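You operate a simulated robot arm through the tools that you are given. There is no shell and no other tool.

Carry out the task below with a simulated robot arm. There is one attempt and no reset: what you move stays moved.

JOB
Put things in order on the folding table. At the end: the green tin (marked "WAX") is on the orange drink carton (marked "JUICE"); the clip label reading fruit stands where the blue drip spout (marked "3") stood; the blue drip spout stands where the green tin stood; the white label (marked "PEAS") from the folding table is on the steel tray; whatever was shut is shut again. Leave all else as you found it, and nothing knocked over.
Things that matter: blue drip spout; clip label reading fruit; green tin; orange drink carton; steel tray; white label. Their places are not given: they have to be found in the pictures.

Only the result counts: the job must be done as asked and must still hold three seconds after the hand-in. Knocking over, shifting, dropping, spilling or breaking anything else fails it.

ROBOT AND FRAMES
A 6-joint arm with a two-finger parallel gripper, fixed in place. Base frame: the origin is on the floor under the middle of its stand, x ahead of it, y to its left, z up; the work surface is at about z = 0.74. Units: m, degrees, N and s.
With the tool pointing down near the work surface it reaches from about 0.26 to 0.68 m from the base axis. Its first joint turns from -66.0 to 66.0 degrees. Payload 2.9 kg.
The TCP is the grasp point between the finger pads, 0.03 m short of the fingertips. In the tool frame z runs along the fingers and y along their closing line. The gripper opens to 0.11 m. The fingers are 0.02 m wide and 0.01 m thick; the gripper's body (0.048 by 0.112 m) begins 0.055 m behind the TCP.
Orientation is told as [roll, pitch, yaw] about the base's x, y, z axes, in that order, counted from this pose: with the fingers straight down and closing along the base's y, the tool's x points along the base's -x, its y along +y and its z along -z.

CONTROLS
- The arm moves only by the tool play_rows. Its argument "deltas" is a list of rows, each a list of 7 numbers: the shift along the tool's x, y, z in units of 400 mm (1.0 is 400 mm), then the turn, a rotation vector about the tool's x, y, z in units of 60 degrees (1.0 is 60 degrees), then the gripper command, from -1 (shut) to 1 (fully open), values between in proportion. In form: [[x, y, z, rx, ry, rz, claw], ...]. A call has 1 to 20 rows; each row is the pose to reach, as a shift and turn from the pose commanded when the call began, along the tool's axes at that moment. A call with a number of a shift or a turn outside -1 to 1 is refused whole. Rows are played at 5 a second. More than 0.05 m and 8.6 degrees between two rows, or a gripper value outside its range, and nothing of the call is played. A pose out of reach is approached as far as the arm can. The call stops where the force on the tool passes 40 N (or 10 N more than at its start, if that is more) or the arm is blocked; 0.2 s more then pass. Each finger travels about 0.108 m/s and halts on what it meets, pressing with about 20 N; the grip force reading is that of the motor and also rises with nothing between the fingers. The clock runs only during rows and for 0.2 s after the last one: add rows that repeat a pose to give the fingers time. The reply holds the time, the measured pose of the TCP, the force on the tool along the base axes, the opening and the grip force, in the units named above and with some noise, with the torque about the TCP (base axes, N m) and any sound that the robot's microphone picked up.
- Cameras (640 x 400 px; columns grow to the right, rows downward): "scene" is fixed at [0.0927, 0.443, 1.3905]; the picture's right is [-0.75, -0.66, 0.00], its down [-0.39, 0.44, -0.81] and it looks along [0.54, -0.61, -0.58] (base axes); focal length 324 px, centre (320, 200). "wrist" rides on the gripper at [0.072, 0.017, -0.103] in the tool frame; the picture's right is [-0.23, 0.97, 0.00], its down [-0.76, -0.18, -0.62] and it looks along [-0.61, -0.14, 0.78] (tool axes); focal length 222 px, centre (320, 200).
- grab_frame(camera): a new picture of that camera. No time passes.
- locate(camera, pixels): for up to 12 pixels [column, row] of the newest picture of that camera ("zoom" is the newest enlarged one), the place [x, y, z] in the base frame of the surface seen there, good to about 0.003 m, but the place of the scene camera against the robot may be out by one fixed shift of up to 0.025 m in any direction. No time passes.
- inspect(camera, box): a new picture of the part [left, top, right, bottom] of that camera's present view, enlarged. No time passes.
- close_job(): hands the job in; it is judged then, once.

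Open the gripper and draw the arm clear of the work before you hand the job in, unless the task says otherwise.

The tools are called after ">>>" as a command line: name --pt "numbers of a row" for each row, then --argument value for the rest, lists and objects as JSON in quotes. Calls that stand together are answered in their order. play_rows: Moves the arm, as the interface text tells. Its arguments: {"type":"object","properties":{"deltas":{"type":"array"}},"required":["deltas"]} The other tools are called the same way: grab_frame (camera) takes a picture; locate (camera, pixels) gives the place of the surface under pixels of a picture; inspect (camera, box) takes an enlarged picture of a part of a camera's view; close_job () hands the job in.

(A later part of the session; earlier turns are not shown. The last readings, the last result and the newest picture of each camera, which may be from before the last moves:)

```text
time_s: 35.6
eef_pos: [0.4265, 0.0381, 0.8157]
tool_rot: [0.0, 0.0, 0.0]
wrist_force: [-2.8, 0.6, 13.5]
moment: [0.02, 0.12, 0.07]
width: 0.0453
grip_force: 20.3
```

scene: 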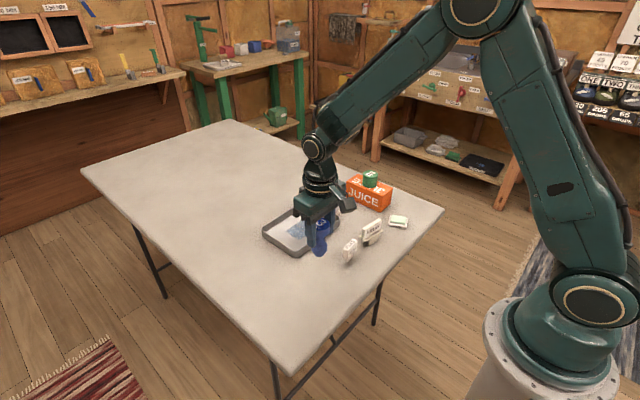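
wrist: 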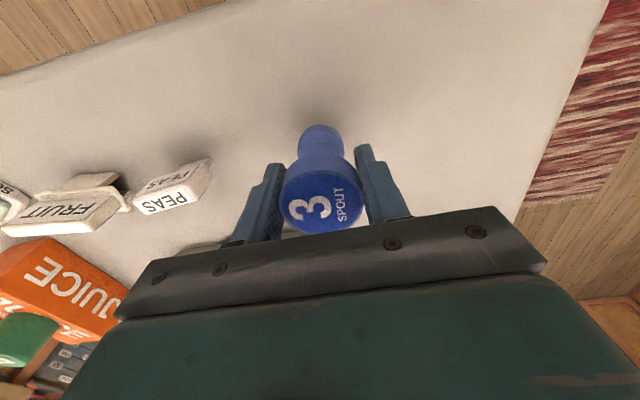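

Contact at 13.5 N — the spout is standing on the table. I relieve the press slightly, open slowly and retreat straight up.

>>> play_rows --pt "0 0 -0.001 0 0 0 -1" --pt "0 0 -0.001 0 0 0 -0.1" --pt "0 0 -0.001 0 0 0 0.1" --pt "0 0 -0.001 0 0 0 0.3" --pt "0 0 -0.001 0 0 0 0.5" --pt "0 0 -0.001 0 0 0 0.6" --pt "0 0 -0.001 0 0 0 0.6"

>>> grab_frame --camera "wrist"

>>> inspect --camera "scene" --box '[270, 220, 390, 320]'

```text
time_s: 37.2
eef_pos: [0.4285, 0.0398, 0.8166]
tool_rot: [0.0, 0.1, 0.1]
wrist_force: [0.7, 0.1, 0.2]
moment: [0.0, 0.0, -0.03]
width: 0.088
grip_force: 0.1
```

```text
taken
```

wrist: 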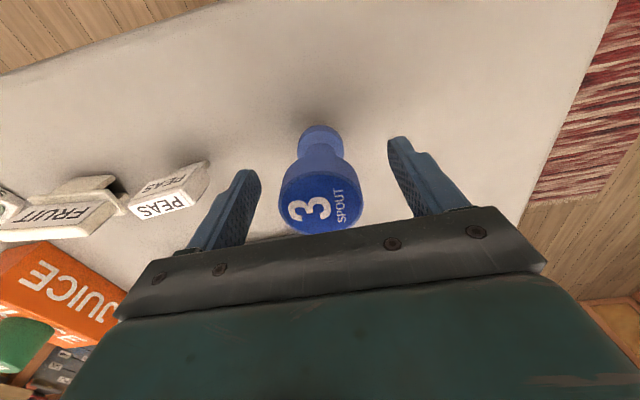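

```text
4.00 times, centred on (330, 270) of scene
```

zoom: 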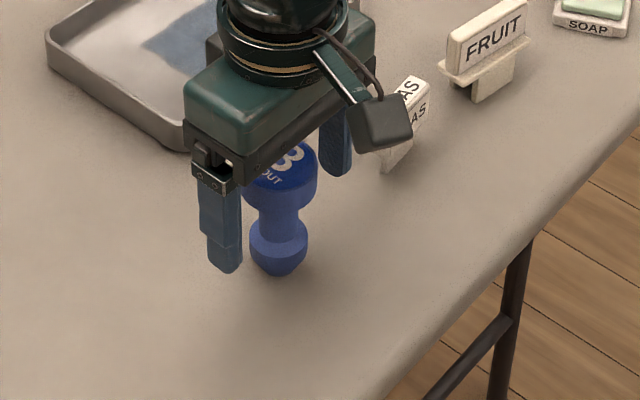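

The spout stands upright at the tin's old place. I raise the arm straight up and then go over to the labels.

>>> play_rows --pt "0 0 -0.06 0 0 0 0.6" --pt "0 0 -0.14 0 0 0 0.6" --pt "0 0 -0.22 0 0 0 0.6" --pt "0 0 -0.3 0 0 0 0.6" --pt "0.0 -0.1 -0.3 0 0 0 0.6" --pt "0.0 -0.2 -0.3 0 0 0 0.6" --pt "0 -0.3 -0.3 0 0 0 0.6" --pt "0 -0.3 -0.3 0 0 0 0.6"

>>> inspect --camera "scene" --box '[270, 190, 420, 310]'

>>> grab_frame --camera "wrist"

```text
time_s: 39.0
eef_pos: [0.4287, -0.0827, 0.9371]
tool_rot: [0.0, 0.0, 0.0]
wrist_force: [-0.5, -0.3, -0.4]
moment: [-0.02, -0.01, 0.0]
width: 0.088
grip_force: 0.1
```

```text
3.33 times, centred on (345, 250) of scene
```

zoom: 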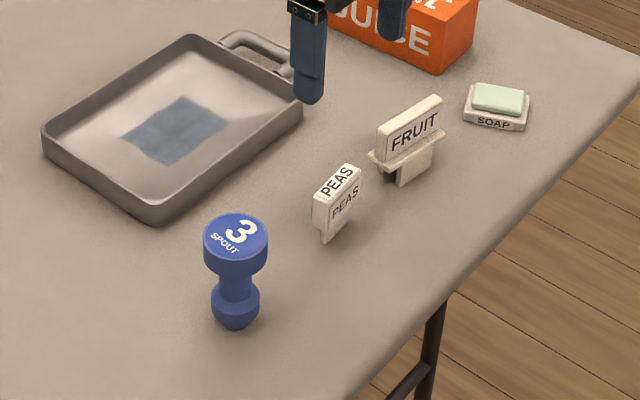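

```text
taken
```

wrist: 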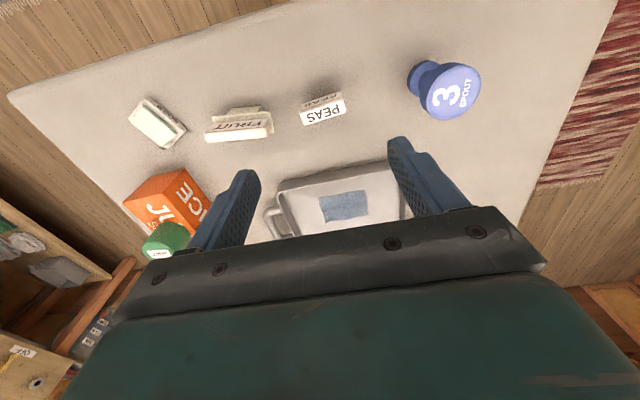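

Spout, tray and labels all look right. FRUIT's plate is rotated about −9°, so I turn the gripper to yaw ≈ +81° to close across its thickness; first 60° in place.

>>> play_rows --pt "0 0 0 0 0 -0.125 0.3" --pt "0 0 0 0 0 -0.25 0.3" --pt "0 0 0 0 0 -0.375 0.3" --pt "0 0 0 0 0 -0.5 0.3" --pt "0 0 0 0 0 -0.625 0.3" --pt "0 0 0 0 0 -0.75 0.3" --pt "0 0 0 0 0 -0.875 0.3" --pt "0 0 0 0 0 -1 0.3" --pt "0 0 0 0 0 -1 0.3"

>>> grab_frame --camera "wrist"

```text
time_s: 41.0
eef_pos: [0.4269, -0.0799, 0.9354]
tool_rot: [0.0, 0.0, 60.2]
wrist_force: [0.4, 0.0, -0.1]
moment: [0.0, 0.02, 0.01]
width: 0.0716
grip_force: 0.1
```

```text
taken
```

wrist: 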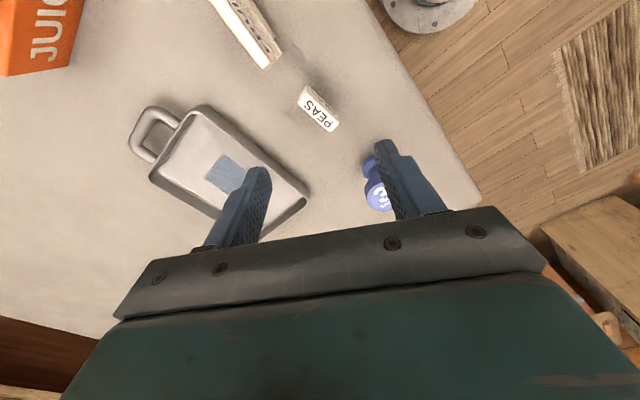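

Yaw is 60.2°. I turn the remaining 21°.

>>> play_rows --pt "0 0 0 0 0 -0.12 0.3" --pt "0 0 0 0 0 -0.24 0.3" --pt "0 0 0 0 0 -0.35 0.3" --pt "0 0 0 0 0 -0.35 0.3"

```text
time_s: 42.0
eef_pos: [0.4279, -0.0805, 0.934]
tool_rot: [0.0, 0.0, 81.2]
wrist_force: [0.2, 0.0, 0.5]
moment: [0.01, 0.01, 0.0]
width: 0.0715
grip_force: 0.1
```

Yaw 81.2° reached. I shift to above FRUIT (0.428,-0.180) and look.

>>> play_rows --pt "0.083 -0.0131 0 0 0 0 0.3" --pt "0.166 -0.0262 0 0 0 0 0.3" --pt "0.248 -0.0393 0 0 0 0 0.3" --pt "0.248 -0.0393 0 0 0 0 0.3" --pt "0.248 -0.0393 0 0 0 0 0.3"

>>> grab_frame --camera "wrist"

>>> inspect --camera "wrist" --box '[260, 60, 380, 160]'

```text
time_s: 43.2
eef_pos: [0.4283, -0.1813, 0.9372]
tool_rot: [0.0, 0.1, 80.9]
wrist_force: [-0.1, -0.4, 1.1]
moment: [0.02, 0.01, 0.03]
width: 0.0714
grip_force: 0.1
```

```text
taken
```

wrist: 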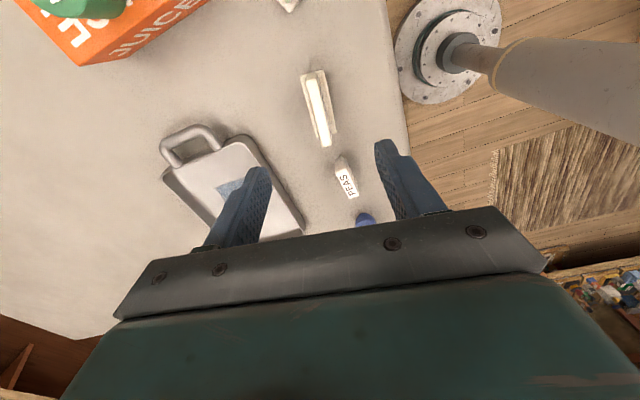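

```text
4.00 times, centred on (320, 110) of wrist
```

zoom: 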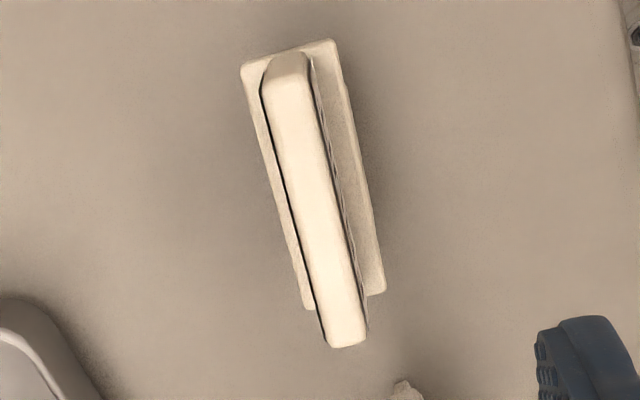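

FRUIT appears with its card (zoom (290,60)–(345,345)) on a wider flange (243,68)–(385,292). I locate the flange and card corners.

>>> locate --camera "zoom" --pixels '[[247, 72], [327, 45], [381, 288], [309, 303], [268, 85], [302, 72], [328, 338], [362, 335], [315, 205], [345, 120], [362, 225], [280, 200]]'

>>> locate --camera "wrist" --pixels '[[341, 172], [350, 190], [338, 160], [345, 180]]'

```text
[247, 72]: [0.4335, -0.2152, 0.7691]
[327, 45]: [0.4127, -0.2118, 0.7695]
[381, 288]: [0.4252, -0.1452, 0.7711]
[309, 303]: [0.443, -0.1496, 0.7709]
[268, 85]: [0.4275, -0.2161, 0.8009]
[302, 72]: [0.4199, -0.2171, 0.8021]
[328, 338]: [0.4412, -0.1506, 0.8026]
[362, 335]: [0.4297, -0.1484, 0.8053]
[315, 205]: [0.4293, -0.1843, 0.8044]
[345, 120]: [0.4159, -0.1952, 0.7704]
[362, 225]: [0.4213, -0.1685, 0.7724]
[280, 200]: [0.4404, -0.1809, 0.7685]
```

```text
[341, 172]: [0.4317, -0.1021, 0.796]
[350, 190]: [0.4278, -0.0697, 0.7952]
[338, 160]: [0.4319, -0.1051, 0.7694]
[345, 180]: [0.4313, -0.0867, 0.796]
```

Clip label: centre ≈ (0.429,-0.182), flange top z 0.770, card ≈ 0.010 thick up to z 0.804, yaw ≈ −9.4°. I descend to TCP z ≈ 0.808 so the tips stay above the flange.

>>> play_rows --pt "0.0045 -0.0033 0.08 0 0 0 0.2" --pt "0.0045 -0.0033 0.16 0 0 0 0.2" --pt "0.0045 -0.0033 0.23 0 0 0 0.2" --pt "0.0045 -0.0033 0.28 0 0 0 0.2" --pt "0.0045 -0.0033 0.315 0 0 0 0.2" --pt "0.0045 -0.0033 0.315 0 0 0 0.2"

>>> grab_frame --camera "wrist"

>>> inspect --camera "wrist" --box '[240, 120, 400, 240]'

>>> inspect --camera "scene" --box '[320, 190, 420, 270]'

```text
time_s: 44.6
eef_pos: [0.4289, -0.1825, 0.811]
tool_rot: [0.0, 0.0, 81.0]
wrist_force: [0.1, -0.7, -0.9]
moment: [0.03, -0.01, -0.03]
width: 0.0661
grip_force: 0.1
```

```text
taken
```

wrist: 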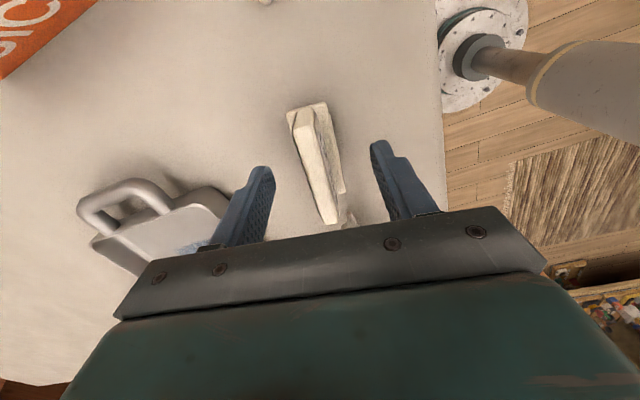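

```text
3.33 times, centred on (320, 180) of wrist
```

zoom: 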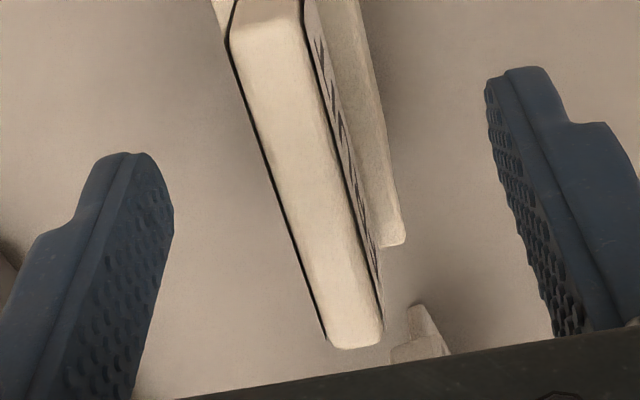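

```text
5.00 times, centred on (370, 230) of scene
```

zoom: 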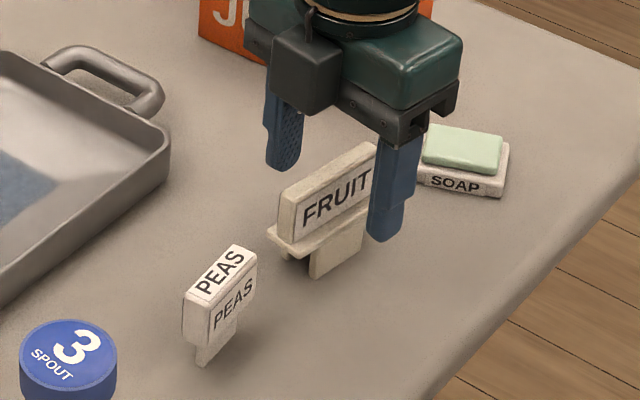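

The card is between the fingers and the tips are clear of the flange. I close on the card.

>>> play_rows --pt "0 0 0 0 0 0 0" --pt "0 0 0 0 0 0 -0.3" --pt "0 0 0 0 0 0 -0.5" --pt "0 0 0 0 0 0 -0.7" --pt "0 0 0 0 0 0 -0.85" --pt "0 0 0 0 0 0 -1" --pt "0 0 0 0 0 0 -1" --pt "0 0 0 0 0 0 -1"

>>> grab_frame --camera "wrist"

>>> inspect --camera "scene" --box '[320, 190, 420, 270]'

```text
time_s: 46.4
eef_pos: [0.4277, -0.1811, 0.8116]
tool_rot: [0.1, -0.1, 81.0]
wrist_force: [-0.6, 0.2, 0.4]
moment: [-0.02, -0.01, -0.01]
width: 0.0109
grip_force: 20.2
```

```text
taken
```

wrist: 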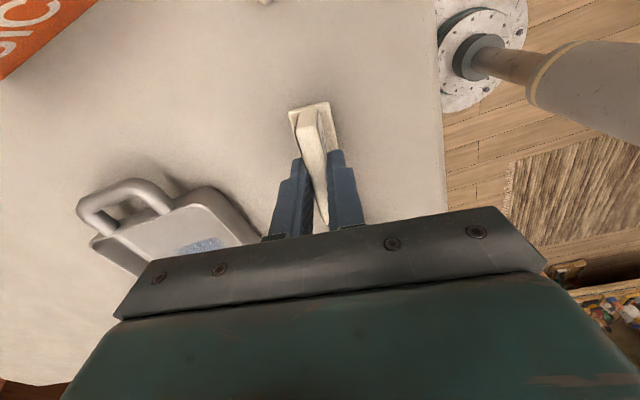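

```text
5.00 times, centred on (370, 230) of scene
```

zoom: 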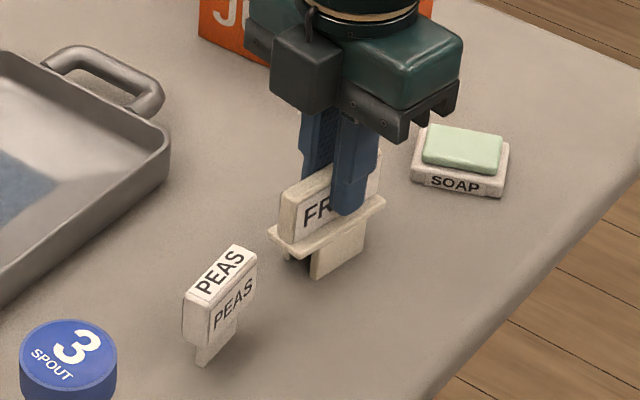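

Gripped at 0.0109 m with 20 N. I lift it straight up 0.12 m.

>>> play_rows --pt "0 0 -0.02 0 0 0 -1" --pt "0 0 -0.06 0 0 0 -1" --pt "0 0 -0.13 0 0 0 -1" --pt "0 0 -0.21 0 0 0 -1" --pt "0 0 -0.3 0 0 0 -1" --pt "0 0 -0.3 0 0 0 -1"

>>> grab_frame --camera "wrist"

>>> inspect --camera "scene" --box '[310, 130, 430, 270]'

```text
time_s: 47.8
eef_pos: [0.43, -0.1831, 0.93]
tool_rot: [0.0, 0.1, 80.9]
wrist_force: [0.4, 0.0, -1.0]
moment: [-0.01, 0.01, -0.01]
width: 0.0106
grip_force: 19.6
```

```text
taken
```

wrist: 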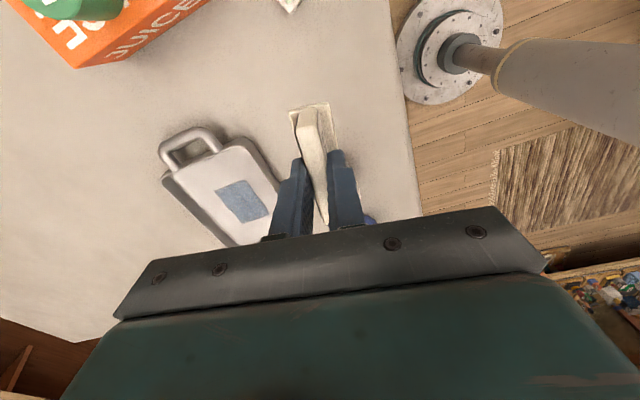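

```text
2.86 times, centred on (370, 200) of scene
```

zoom: 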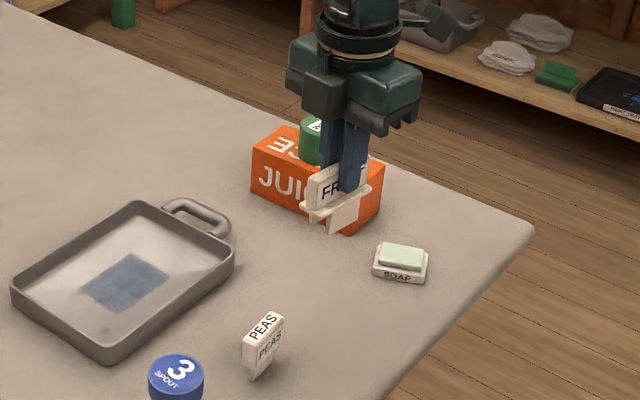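

The clip label hangs straight. I carry it to above the spout's former place (0.6275, 0.141).

>>> play_rows --pt "-0.0875 -0.0364 -0.02 0 0 0 -1" --pt "-0.175 -0.0728 -0.03 0 0 0 -1" --pt "-0.2625 -0.1092 -0.03 0 0 0 -1" --pt "-0.35 -0.1456 -0.03 0 0 0 -1" --pt "-0.4375 -0.182 -0.03 0 0 0 -1" --pt "-0.525 -0.2184 -0.03 0 0 0 -1" --pt "-0.6125 -0.2548 -0.03 0 0 0 -1" --pt "-0.7 -0.2912 -0.03 0 0 0 -1" --pt "-0.7875 -0.3276 -0.03 0 0 0 -1" --pt "-0.875 -0.364 -0.03 0 0 0 -1" --pt "-0.875 -0.364 -0.03 0 0 0 -1" --pt "-0.875 -0.364 -0.03 0 0 0 -1"

>>> grab_frame --camera "wrist"

>>> grab_frame --camera "scene"

```text
time_s: 50.4
eef_pos: [0.6295, 0.1397, 0.9446]
tool_rot: [0.0, 0.1, 81.0]
wrist_force: [-0.1, -0.1, 0.0]
moment: [-0.05, 0.0, -0.01]
width: 0.011
grip_force: 19.5
```

```text
taken
```

wrist: 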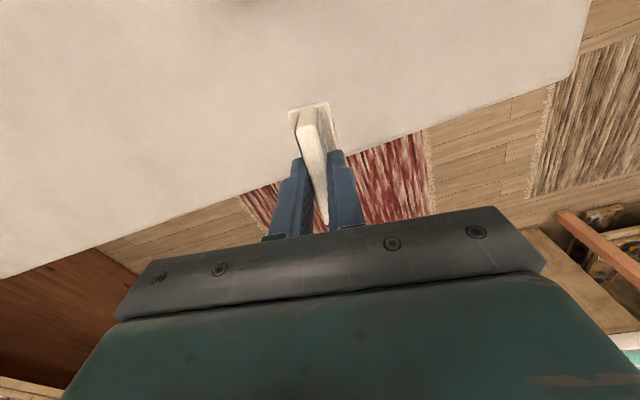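

```text
taken
```

scene: 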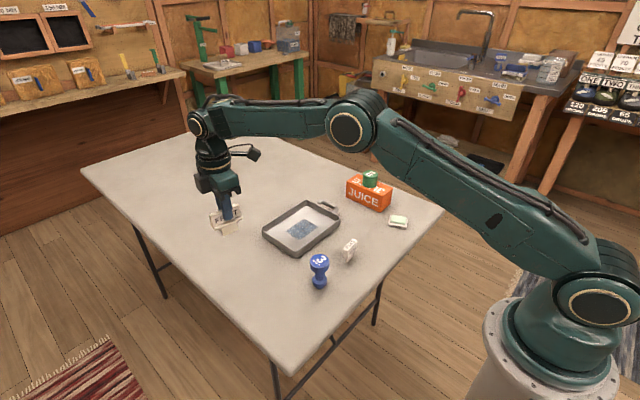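

The label is over the spout's spot. I lower it to about 4 mm above the table.

>>> play_rows --pt "0 0 0.08 0 0 0 -1" --pt "0 0 0.16 0 0 0 -1" --pt "0 0 0.23 0 0 0 -1" --pt "0 0 0.28 0 0 0 -1" --pt "0 0 0.31 0 0 0 -1" --pt "0 0 0.32 0 0 0 -1" --pt "0 0 0.32 0 0 0 -1"

>>> inspect --camera "scene" --box '[180, 190, 300, 290]'

```text
time_s: 52.0
eef_pos: [0.6262, 0.1384, 0.8129]
tool_rot: [0.0, 0.0, 81.0]
wrist_force: [-0.3, 0.1, -0.7]
moment: [-0.01, 0.01, -0.02]
width: 0.0106
grip_force: 20.8
```

```text
4.00 times, centred on (240, 240) of scene
```

zoom: 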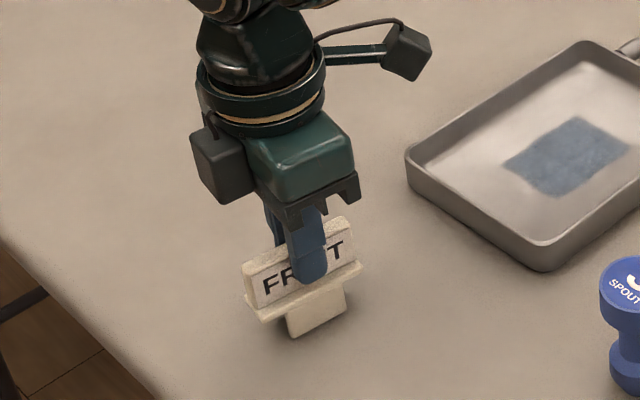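

Nearly down and no contact yet. I lower 3 mm in 1 mm steps.

>>> play_rows --pt "0 0 0.0025 0 0 0 -1" --pt "0 0 0.005 0 0 0 -1" --pt "0 0 0.0075 0 0 0 -1" --pt "0 0 0.0075 0 0 0 -1"

```text
time_s: 53.0
eef_pos: [0.6272, 0.1394, 0.8107]
tool_rot: [0.0, 0.0, 81.0]
wrist_force: [-0.5, -0.4, -1.0]
moment: [0.01, 0.03, 0.01]
width: 0.0109
grip_force: 20.1
```

Still −1.0 N, no contact. Another 1.5 mm in half-millimetre steps.

>>> play_rows --pt "0 0 0.0013 0 0 0 -1" --pt "0 0 0.0025 0 0 0 -1" --pt "0 0 0.0035 0 0 0 -1" --pt "0 0 0.0035 0 0 0 -1"

```text
time_s: 54.0
eef_pos: [0.6273, 0.1405, 0.8098]
tool_rot: [0.0, 0.0, 81.0]
wrist_force: [-2.9, -1.5, 9.0]
moment: [-0.02, 0.16, 0.01]
width: 0.0109
grip_force: 20.1
```

Contact at 9 N. I relieve it slightly and open the fingers gently.

>>> play_rows --pt "0 0 -0.001 0 0 0 -1" --pt "0 0 -0.001 0 0 0 -0.8" --pt "0 0 -0.001 0 0 0 -0.6" --pt "0 0 -0.001 0 0 0 -0.4" --pt "0 0 -0.001 0 0 0 -0.1" --pt "0 0 -0.001 0 0 0 0.1" --pt "0 0 -0.001 0 0 0 0.1"

>>> grab_frame --camera "wrist"

>>> inspect --camera "scene" --box '[180, 190, 300, 290]'

```text
time_s: 55.6
eef_pos: [0.6263, 0.1395, 0.8118]
tool_rot: [0.0, -0.1, 81.0]
wrist_force: [0.1, -0.4, -0.1]
moment: [0.0, -0.01, -0.01]
width: 0.0603
grip_force: 0.1
```

```text
taken
```

wrist: 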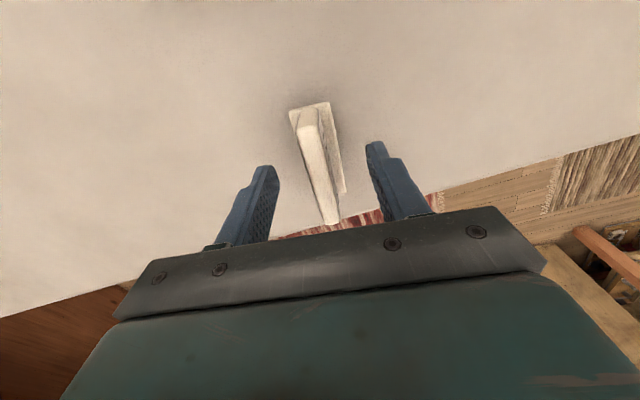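

```text
4.00 times, centred on (240, 240) of scene
```

zoom: 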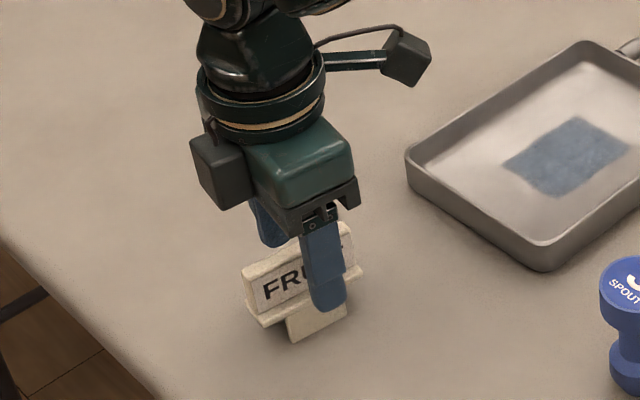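

The FRUIT clip stands on its own. I rise 0.12 m straight up before moving sideways.

>>> play_rows --pt "0 0 -0.04 0 0 0 0.1" --pt "0 0 -0.11 0 0 0 0.1" --pt "0 0 -0.2 0 0 0 0.1" --pt "0 0 -0.3 0 0 0 0.1" --pt "0 0 -0.3 0 0 0 0.1"

>>> grab_frame --camera "wrist"

>>> inspect --camera "wrist" --box '[260, 60, 380, 160]'

>>> inspect --camera "scene" --box '[180, 190, 300, 290]'

```text
time_s: 56.8
eef_pos: [0.6258, 0.1394, 0.9327]
tool_rot: [-0.1, 0.0, 81.0]
wrist_force: [-0.6, 0.5, -0.2]
moment: [0.01, 0.0, -0.01]
width: 0.0605
grip_force: 0.0
```

```text
taken
```

wrist: 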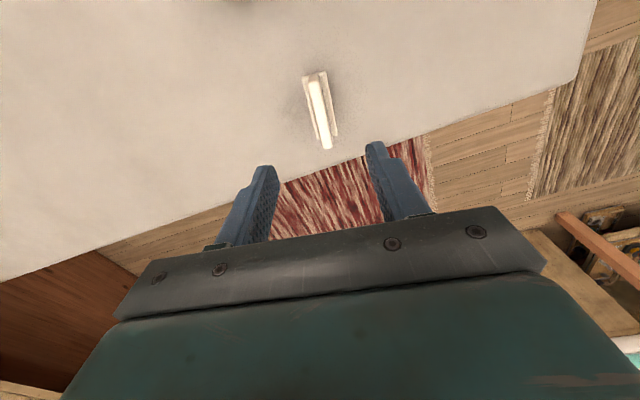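

```text
4.00 times, centred on (320, 110) of wrist
```

zoom: 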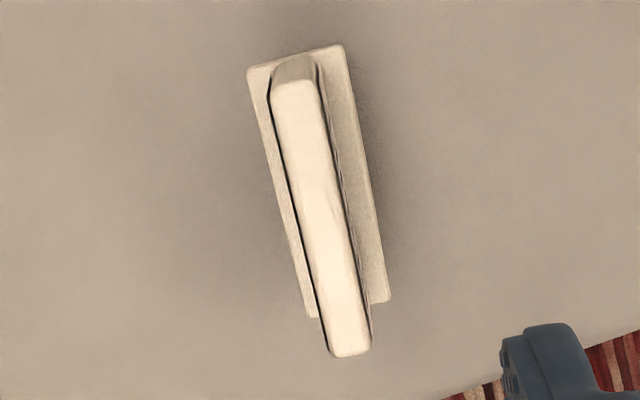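

```text
4.00 times, centred on (240, 240) of scene
```

zoom: 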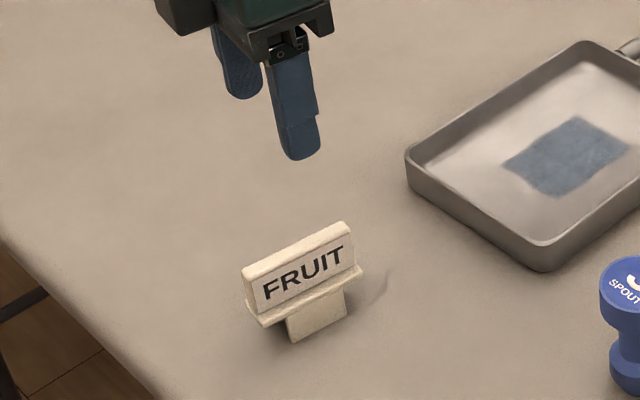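

FRUIT stands upright. I measure its new position for comparison with the spout's old place (0.6275, 0.141).

>>> inspect --camera "wrist" --box '[260, 60, 380, 160]'

>>> locate --camera "zoom" --pixels '[[252, 73], [338, 50], [383, 297], [311, 312], [275, 88], [314, 78], [332, 350], [366, 345], [320, 212]]'

```text
4.00 times, centred on (320, 110) of wrist
```

zoom: 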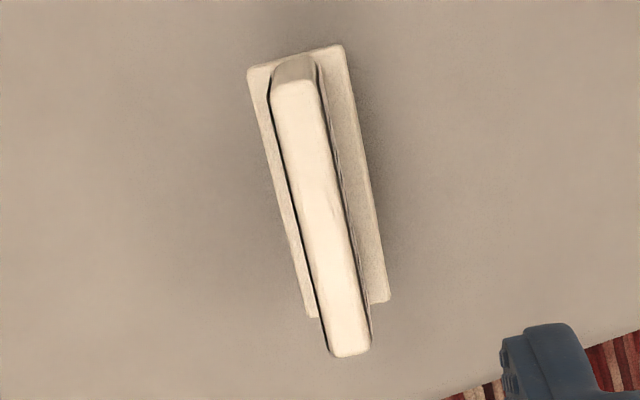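

```text
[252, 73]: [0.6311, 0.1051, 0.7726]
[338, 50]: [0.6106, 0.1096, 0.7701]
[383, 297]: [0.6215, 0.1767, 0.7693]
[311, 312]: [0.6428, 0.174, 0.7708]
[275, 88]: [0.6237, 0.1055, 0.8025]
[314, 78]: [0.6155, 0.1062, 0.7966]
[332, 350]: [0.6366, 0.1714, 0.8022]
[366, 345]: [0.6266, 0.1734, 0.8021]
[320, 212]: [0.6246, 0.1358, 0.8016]
```

The clip's centre is now ≈ (0.6265, 0.141), matching the spout's old place. Next I go to above PEAS (0.430,-0.081), turning to yaw ≈ 95° on the way.

>>> play_rows --pt "0.0782 0.0501 0 0 0 -0.03 0.1" --pt "0.1564 0.1002 0 0 0 -0.06 0.1" --pt "0.2346 0.1504 0 0 0 -0.09 0.1" --pt "0.3128 0.2005 0 0 0 -0.12 0.1" --pt "0.391 0.2506 0 0 0 -0.15 0.1" --pt "0.4691 0.3008 0 0 0 -0.18 0.1" --pt "0.5473 0.3509 0 0 0 -0.21 0.1" --pt "0.6255 0.401 0 0 0 -0.233 0.1" --pt "0.6255 0.401 0 0 0 -0.233 0.1" --pt "0.6255 0.401 0 0 0 -0.233 0.1"

>>> grab_frame --camera "wrist"

>>> inspect --camera "wrist" --box '[270, 70, 370, 150]'

```text
time_s: 59.0
eef_pos: [0.4304, -0.0814, 0.9286]
tool_rot: [0.1, 0.1, 95.0]
wrist_force: [0.2, 0.2, -0.2]
moment: [0.01, 0.0, 0.01]
width: 0.0605
grip_force: 0.0
```

```text
taken
```

wrist: 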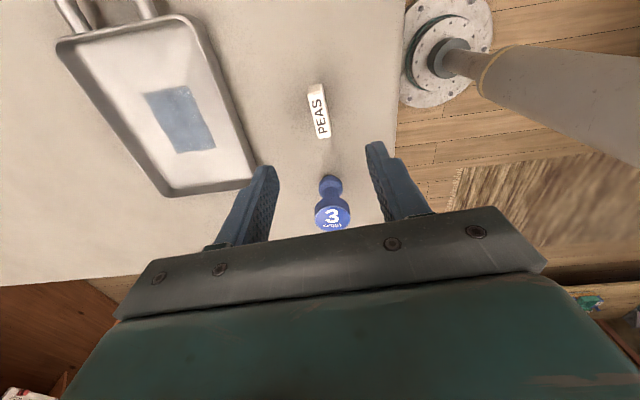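

```text
5.00 times, centred on (320, 110) of wrist
```

zoom: 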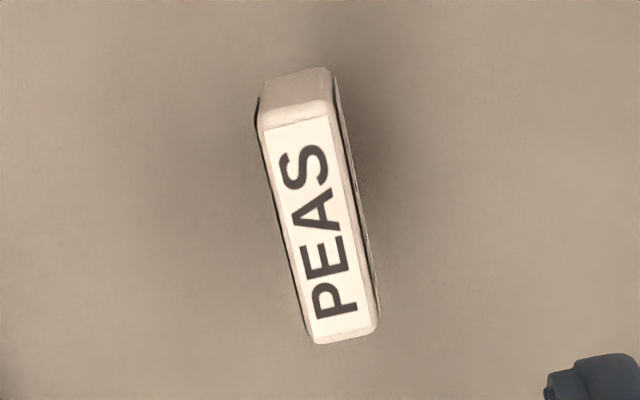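

PEAS shows the same image slope as FRUIT did, so yaw 95° is aligned with it. I locate its top corners and lower parts.

>>> locate --camera "zoom" --pixels '[[264, 125], [328, 108], [372, 325], [315, 338], [318, 225], [285, 95], [320, 80], [340, 130], [358, 200], [100, 200], [372, 260], [330, 90]]'

```text
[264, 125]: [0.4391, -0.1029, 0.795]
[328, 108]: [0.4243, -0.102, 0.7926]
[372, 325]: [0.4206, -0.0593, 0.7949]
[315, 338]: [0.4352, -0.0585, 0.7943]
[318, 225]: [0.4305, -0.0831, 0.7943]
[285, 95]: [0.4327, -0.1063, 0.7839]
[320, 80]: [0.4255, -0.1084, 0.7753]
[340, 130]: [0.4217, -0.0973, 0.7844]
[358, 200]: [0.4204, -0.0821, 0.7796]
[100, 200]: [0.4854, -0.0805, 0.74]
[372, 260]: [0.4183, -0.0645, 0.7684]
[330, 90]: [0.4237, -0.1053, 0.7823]
```

PEAS centre ≈ (0.430,-0.081), ≈ 0.015 thick, top z 0.795. I descend to TCP z ≈ 0.790.

>>> play_rows --pt "0 0 0.09 0 0 0 0.1" --pt "0 0 0.18 0 0 0 0.1" --pt "0 0 0.26 0 0 0 0.1" --pt "0 0 0.31 0 0 0 0.1" --pt "0 0 0.345 0 0 0 0.1" --pt "0 0 0.345 0 0 0 0.1"

>>> grab_frame --camera "wrist"

>>> inspect --camera "scene" --box '[300, 210, 400, 290]'

```text
time_s: 60.4
eef_pos: [0.429, -0.0826, 0.7929]
tool_rot: [0.0, -0.1, 95.0]
wrist_force: [0.6, 1.2, 0.2]
moment: [0.0, -0.01, 0.01]
width: 0.0602
grip_force: 0.1
```

```text
taken
```

wrist: 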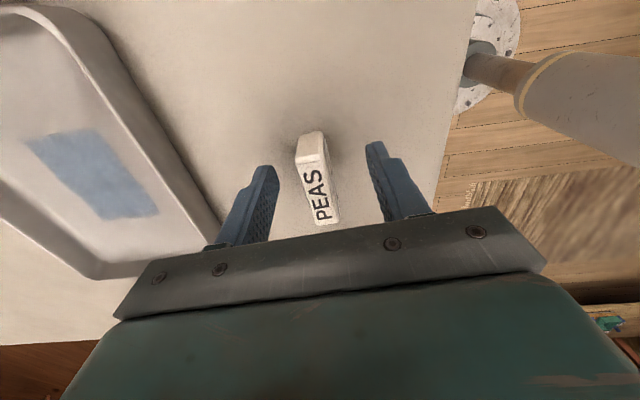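

```text
5.00 times, centred on (350, 250) of scene
```

zoom: 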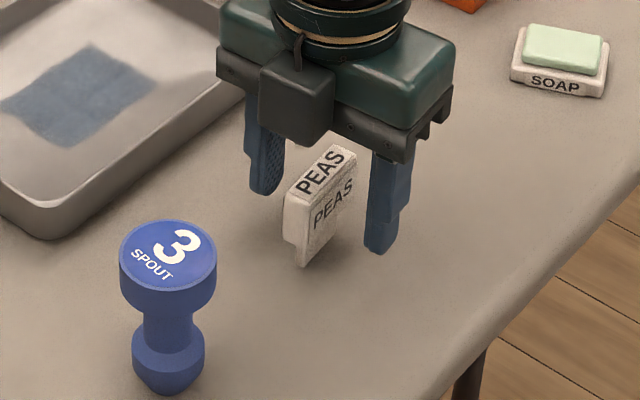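

PEAS is centred between the fingers at (317,180). I close on it.

>>> play_rows --pt "0 0 0 0 0 0 -0.1" --pt "0 0 0 0 0 0 -0.3" --pt "0 0 0 0 0 0 -0.5" --pt "0 0 0 0 0 0 -0.65" --pt "0 0 0 0 0 0 -0.8" --pt "0 0 0 0 0 0 -1" --pt "0 0 0 0 0 0 -1" --pt "0 0 0 0 0 0 -1"

>>> grab_frame --camera "wrist"

>>> inspect --camera "scene" --box '[300, 210, 400, 290]'

```text
time_s: 62.2
eef_pos: [0.4297, -0.0834, 0.7931]
tool_rot: [0.0, -0.1, 95.0]
wrist_force: [-0.3, -0.1, 2.4]
moment: [0.02, 0.11, -0.02]
width: 0.0148
grip_force: 20.0
```

```text
taken
```

wrist: 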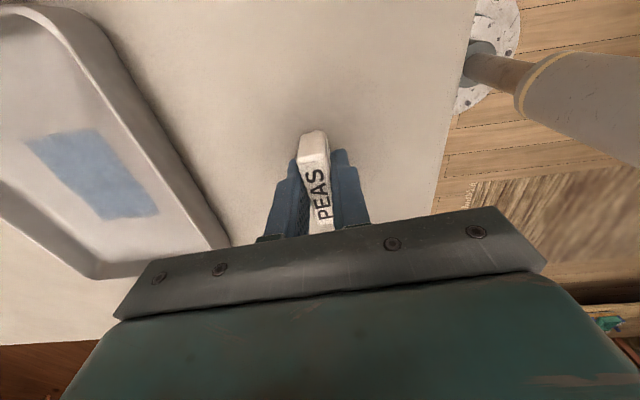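

```text
5.00 times, centred on (350, 250) of scene
```

zoom: 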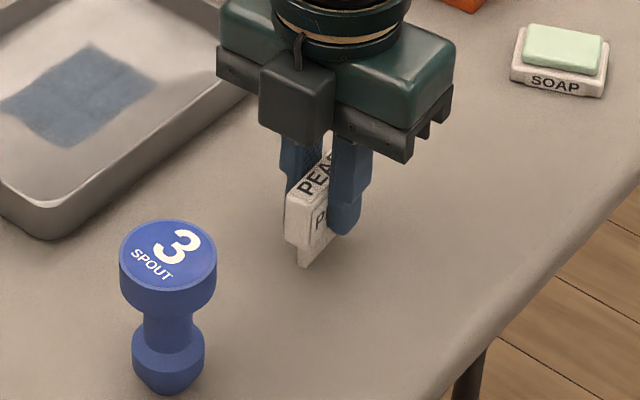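

PEAS is gripped (0.0148 m, 20 N). I lift it 0.12 m and take a closer look at the tray floor and its bluish patch before choosing the spot.

>>> play_rows --pt "0 0 -0.02 0 0 0 -1" --pt "0 0 -0.07 0 0 0 -1" --pt "0 0 -0.14 0 0 0 -1" --pt "0 0 -0.22 0 0 0 -1" --pt "0 0 -0.3 0 0 0 -1" --pt "0 0 -0.3 0 0 0 -1"

>>> grab_frame --camera "wrist"

>>> inspect --camera "wrist" --box '[60, 20, 280, 200]'

>>> inspect --camera "scene" --box '[255, 190, 355, 265]'

```text
time_s: 63.6
eef_pos: [0.4295, -0.084, 0.9135]
tool_rot: [0.0, 0.0, 95.0]
wrist_force: [-0.3, 0.5, -0.8]
moment: [-0.03, -0.02, 0.02]
width: 0.0144
grip_force: 19.9
```

```text
taken
```

wrist: 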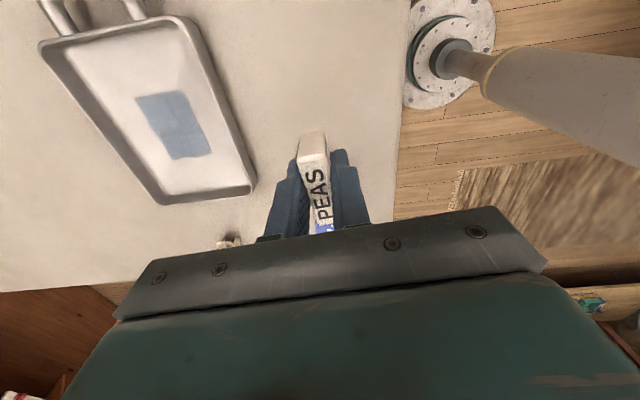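

```text
2.22 times, centred on (170, 110) of wrist
```

zoom: 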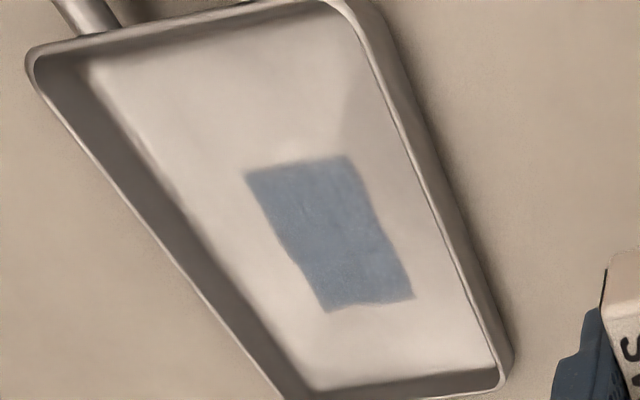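

```text
5.33 times, centred on (305, 228) of scene
```

zoom: 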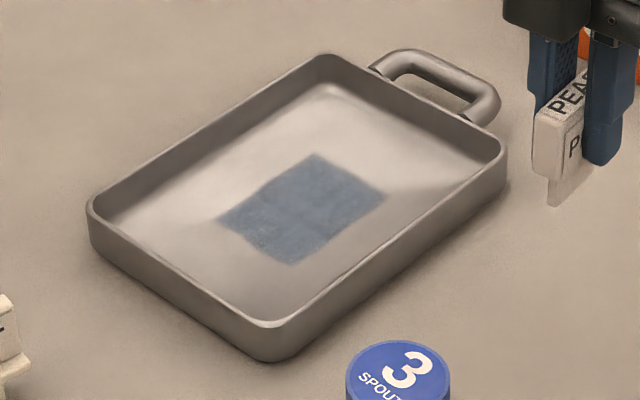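

The patch looks like a printed or cloth area in the middle of the tray. I measure its corners and the floor's extents so that I can place PEAS on bare floor.

>>> locate --camera "wrist" --pixels '[[138, 98], [181, 91], [210, 153], [172, 158], [70, 52], [172, 30], [243, 178], [165, 190], [175, 125], [205, 175], [130, 60], [110, 105]]'

```text
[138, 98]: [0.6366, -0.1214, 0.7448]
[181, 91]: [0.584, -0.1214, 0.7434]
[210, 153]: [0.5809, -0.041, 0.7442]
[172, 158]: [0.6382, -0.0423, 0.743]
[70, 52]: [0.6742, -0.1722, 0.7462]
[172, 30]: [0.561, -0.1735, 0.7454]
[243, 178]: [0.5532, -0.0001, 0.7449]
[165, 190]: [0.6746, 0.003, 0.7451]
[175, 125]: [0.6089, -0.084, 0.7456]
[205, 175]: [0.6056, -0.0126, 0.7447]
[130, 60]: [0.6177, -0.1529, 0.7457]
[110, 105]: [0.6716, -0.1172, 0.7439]
```

Patch spans x 0.582–0.637, y −0.121…−0.042; the floor reaches y −0.172, so bare floor around (0.61,−0.147) fits PEAS's narrow foot. I carry it there at z ≈ 0.91.

>>> play_rows --pt "0.034 -0.0723 0 0 0 0 -1" --pt "0.068 -0.1446 0 0 0 0 -1" --pt "0.102 -0.217 0 0 0 0 -1" --pt "0.136 -0.2893 0 0 0 0 -1" --pt "0.17 -0.3616 0 0 0 0 -1" --pt "0.2036 -0.4339 0 0 0 0 -1" --pt "0.2036 -0.4339 0 0 0 0 -1" --pt "0.2036 -0.4339 0 0 0 0 -1"

>>> grab_frame --camera "wrist"

>>> inspect --camera "scene" --box '[250, 150, 370, 265]'

```text
time_s: 65.4
eef_pos: [0.6099, -0.1475, 0.911]
tool_rot: [0.0, 0.0, 95.1]
wrist_force: [0.0, -0.1, -0.4]
moment: [-0.01, 0.04, 0.01]
width: 0.0149
grip_force: 19.7
```

```text
taken
```

wrist: 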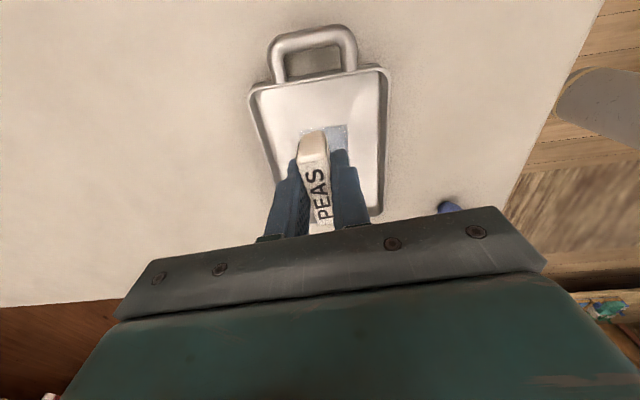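

```text
3.48 times, centred on (310, 208) of scene
```

zoom: 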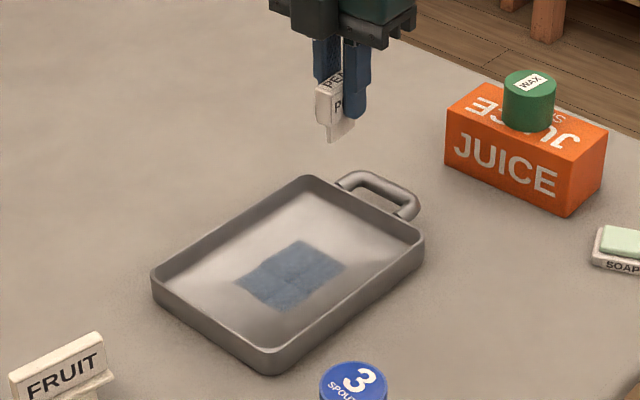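

The label is over the −y end of the tray floor. I lower to about 4 mm above the floor.

>>> play_rows --pt "0 0 0.07 0 0 0 -1" --pt "0 0 0.14 0 0 0 -1" --pt "0 0 0.2 0 0 0 -1" --pt "0 0 0.245 0 0 0 -1" --pt "0 0 0.27 0 0 0 -1" --pt "0 0 0.275 0 0 0 -1" --pt "0 0 0.275 0 0 0 -1"

>>> grab_frame --camera "wrist"

>>> inspect --camera "scene" --box '[260, 170, 360, 260]'

```text
time_s: 67.0
eef_pos: [0.6086, -0.1472, 0.8014]
tool_rot: [0.0, -0.1, 95.0]
wrist_force: [-0.6, 0.5, 0.2]
moment: [0.02, 0.03, -0.02]
width: 0.0144
grip_force: 19.4
```

```text
taken
```

wrist: 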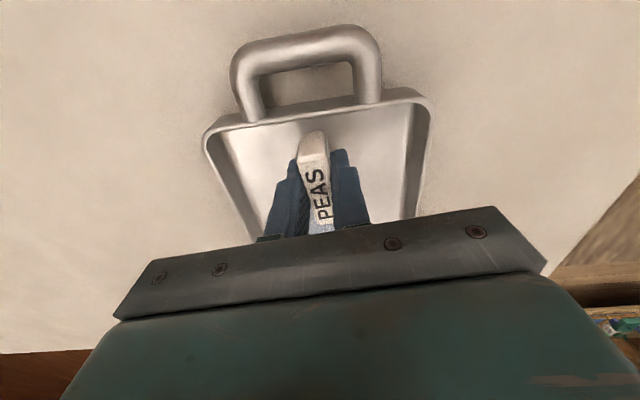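

```text
4.44 times, centred on (310, 215) of scene
```

zoom: 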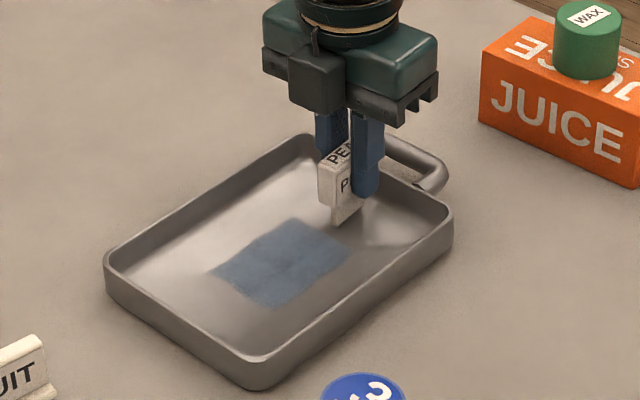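

Clear of the walls and just above the floor, no contact. I lower 3 mm in 1 mm steps.

>>> play_rows --pt "0 0 0.0025 0 0 0 -1" --pt "0 0 0.005 0 0 0 -1" --pt "0 0 0.0075 0 0 0 -1" --pt "0 0 0.0075 0 0 0 -1"

```text
time_s: 68.0
eef_pos: [0.6088, -0.1488, 0.799]
tool_rot: [0.0, 0.0, 95.0]
wrist_force: [-0.3, 1.4, 0.2]
moment: [-0.04, 0.04, -0.04]
width: 0.0149
grip_force: 19.6
```

Still no contact. Another 1.5 mm in half-millimetre steps.

>>> play_rows --pt "0 0 0.0013 0 0 0 -1" --pt "0 0 0.0025 0 0 0 -1" --pt "0 0 0.0035 0 0 0 -1" --pt "0 0 0.0035 0 0 0 -1"

```text
time_s: 69.0
eef_pos: [0.6101, -0.1472, 0.7983]
tool_rot: [0.0, 0.0, 95.0]
wrist_force: [0.0, 0.0, 3.5]
moment: [0.04, 0.07, 0.0]
width: 0.0147
grip_force: 19.5
```

Vertical force is now 3.5 N, first contact. I add half a millimetre to seat it.

>>> play_rows --pt "0 0 0.001 0 0 0 -1" --pt "0 0 0.001 0 0 0 -1" --pt "0 0 0.001 0 0 0 -1"

```text
time_s: 69.8
eef_pos: [0.6099, -0.1475, 0.7981]
tool_rot: [-0.1, 0.0, 95.1]
wrist_force: [1.3, 0.0, 7.2]
moment: [0.01, -0.02, 0.02]
width: 0.015
grip_force: 20.2
```

Seated at 7.2 N. I relieve slightly and open the fingers slowly to about 0.045 m.

>>> play_rows --pt "0 0 -0.001 0 0 0 -1" --pt "0 0 -0.001 0 0 0 -0.7" --pt "0 0 -0.001 0 0 0 -0.6" --pt "0 0 -0.001 0 0 0 -0.45" --pt "0 0 -0.001 0 0 0 -0.3" --pt "0 0 -0.001 0 0 0 -0.2" --pt "0 0 -0.001 0 0 0 -0.2"

>>> grab_frame --camera "wrist"

>>> inspect --camera "scene" --box '[260, 170, 360, 260]'

```text
time_s: 71.4
eef_pos: [0.6098, -0.1484, 0.7964]
tool_rot: [0.0, 0.0, 95.0]
wrist_force: [-0.6, 0.3, -0.2]
moment: [0.0, -0.01, 0.01]
width: 0.0439
grip_force: 0.1
```

```text
taken
```

wrist: 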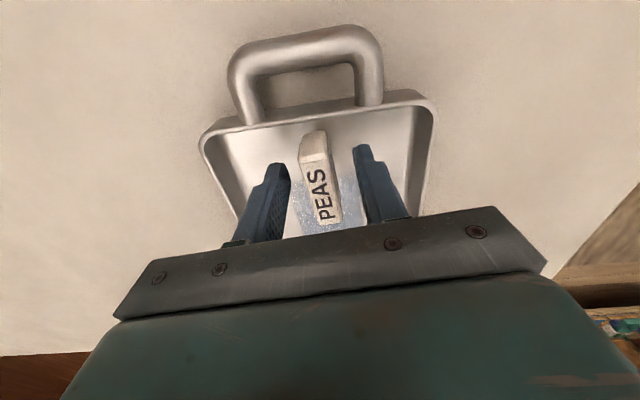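

```text
4.44 times, centred on (310, 215) of scene
```

zoom: 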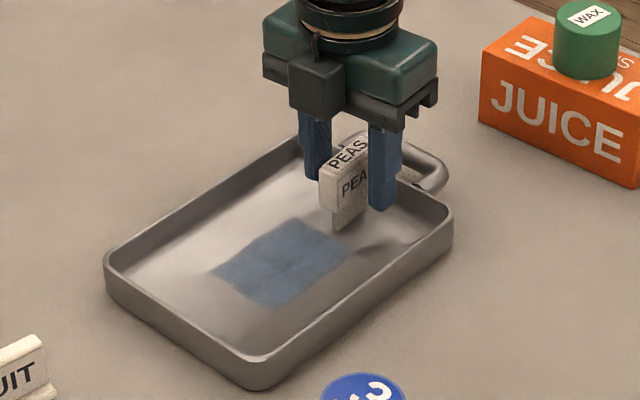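

The label stands freely between the open fingers. I rise straight up, then check.

>>> play_rows --pt "0 0 -0.03 0 0 0 -0.2" --pt "0 0 -0.08 0 0 0 -0.2" --pt "0 0 -0.15 0 0 0 -0.2" --pt "0 0 -0.24 0 0 0 -0.2" --pt "0 0 -0.34 0 0 0 -0.2" --pt "0 0 -0.44 0 0 0 -0.2" --pt "0 0 -0.44 0 0 0 -0.2"

>>> grab_frame --camera "wrist"

>>> grab_frame --camera "scene"

>>> inspect --camera "scene" --box '[260, 170, 360, 260]'

```text
time_s: 73.0
eef_pos: [0.6092, -0.1458, 0.9714]
tool_rot: [0.0, -0.1, 95.0]
wrist_force: [-0.2, -0.3, 0.3]
moment: [-0.01, 0.02, -0.02]
width: 0.0439
grip_force: 0.0
```

```text
taken
```

wrist: 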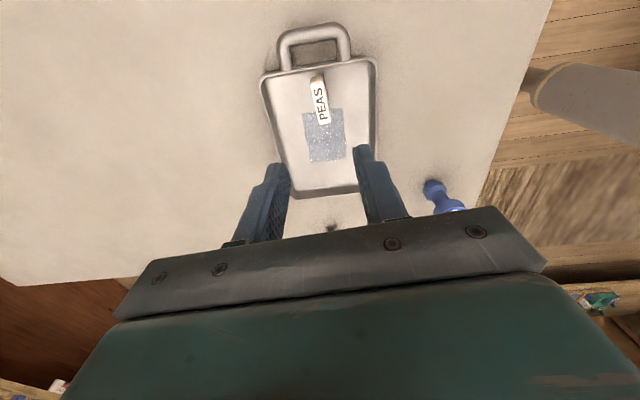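

```text
taken
```

scene: 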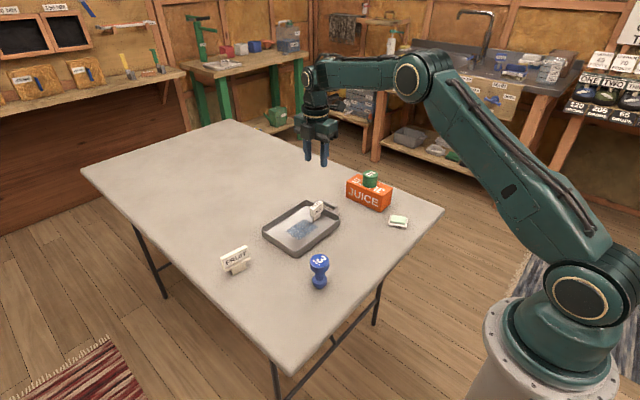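

```text
4.44 times, centred on (310, 215) of scene
```

zoom: 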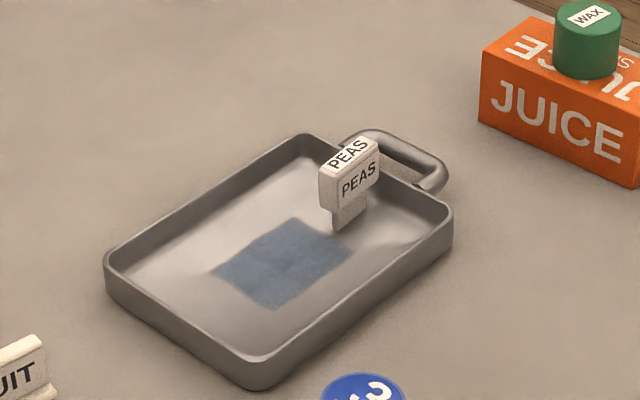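

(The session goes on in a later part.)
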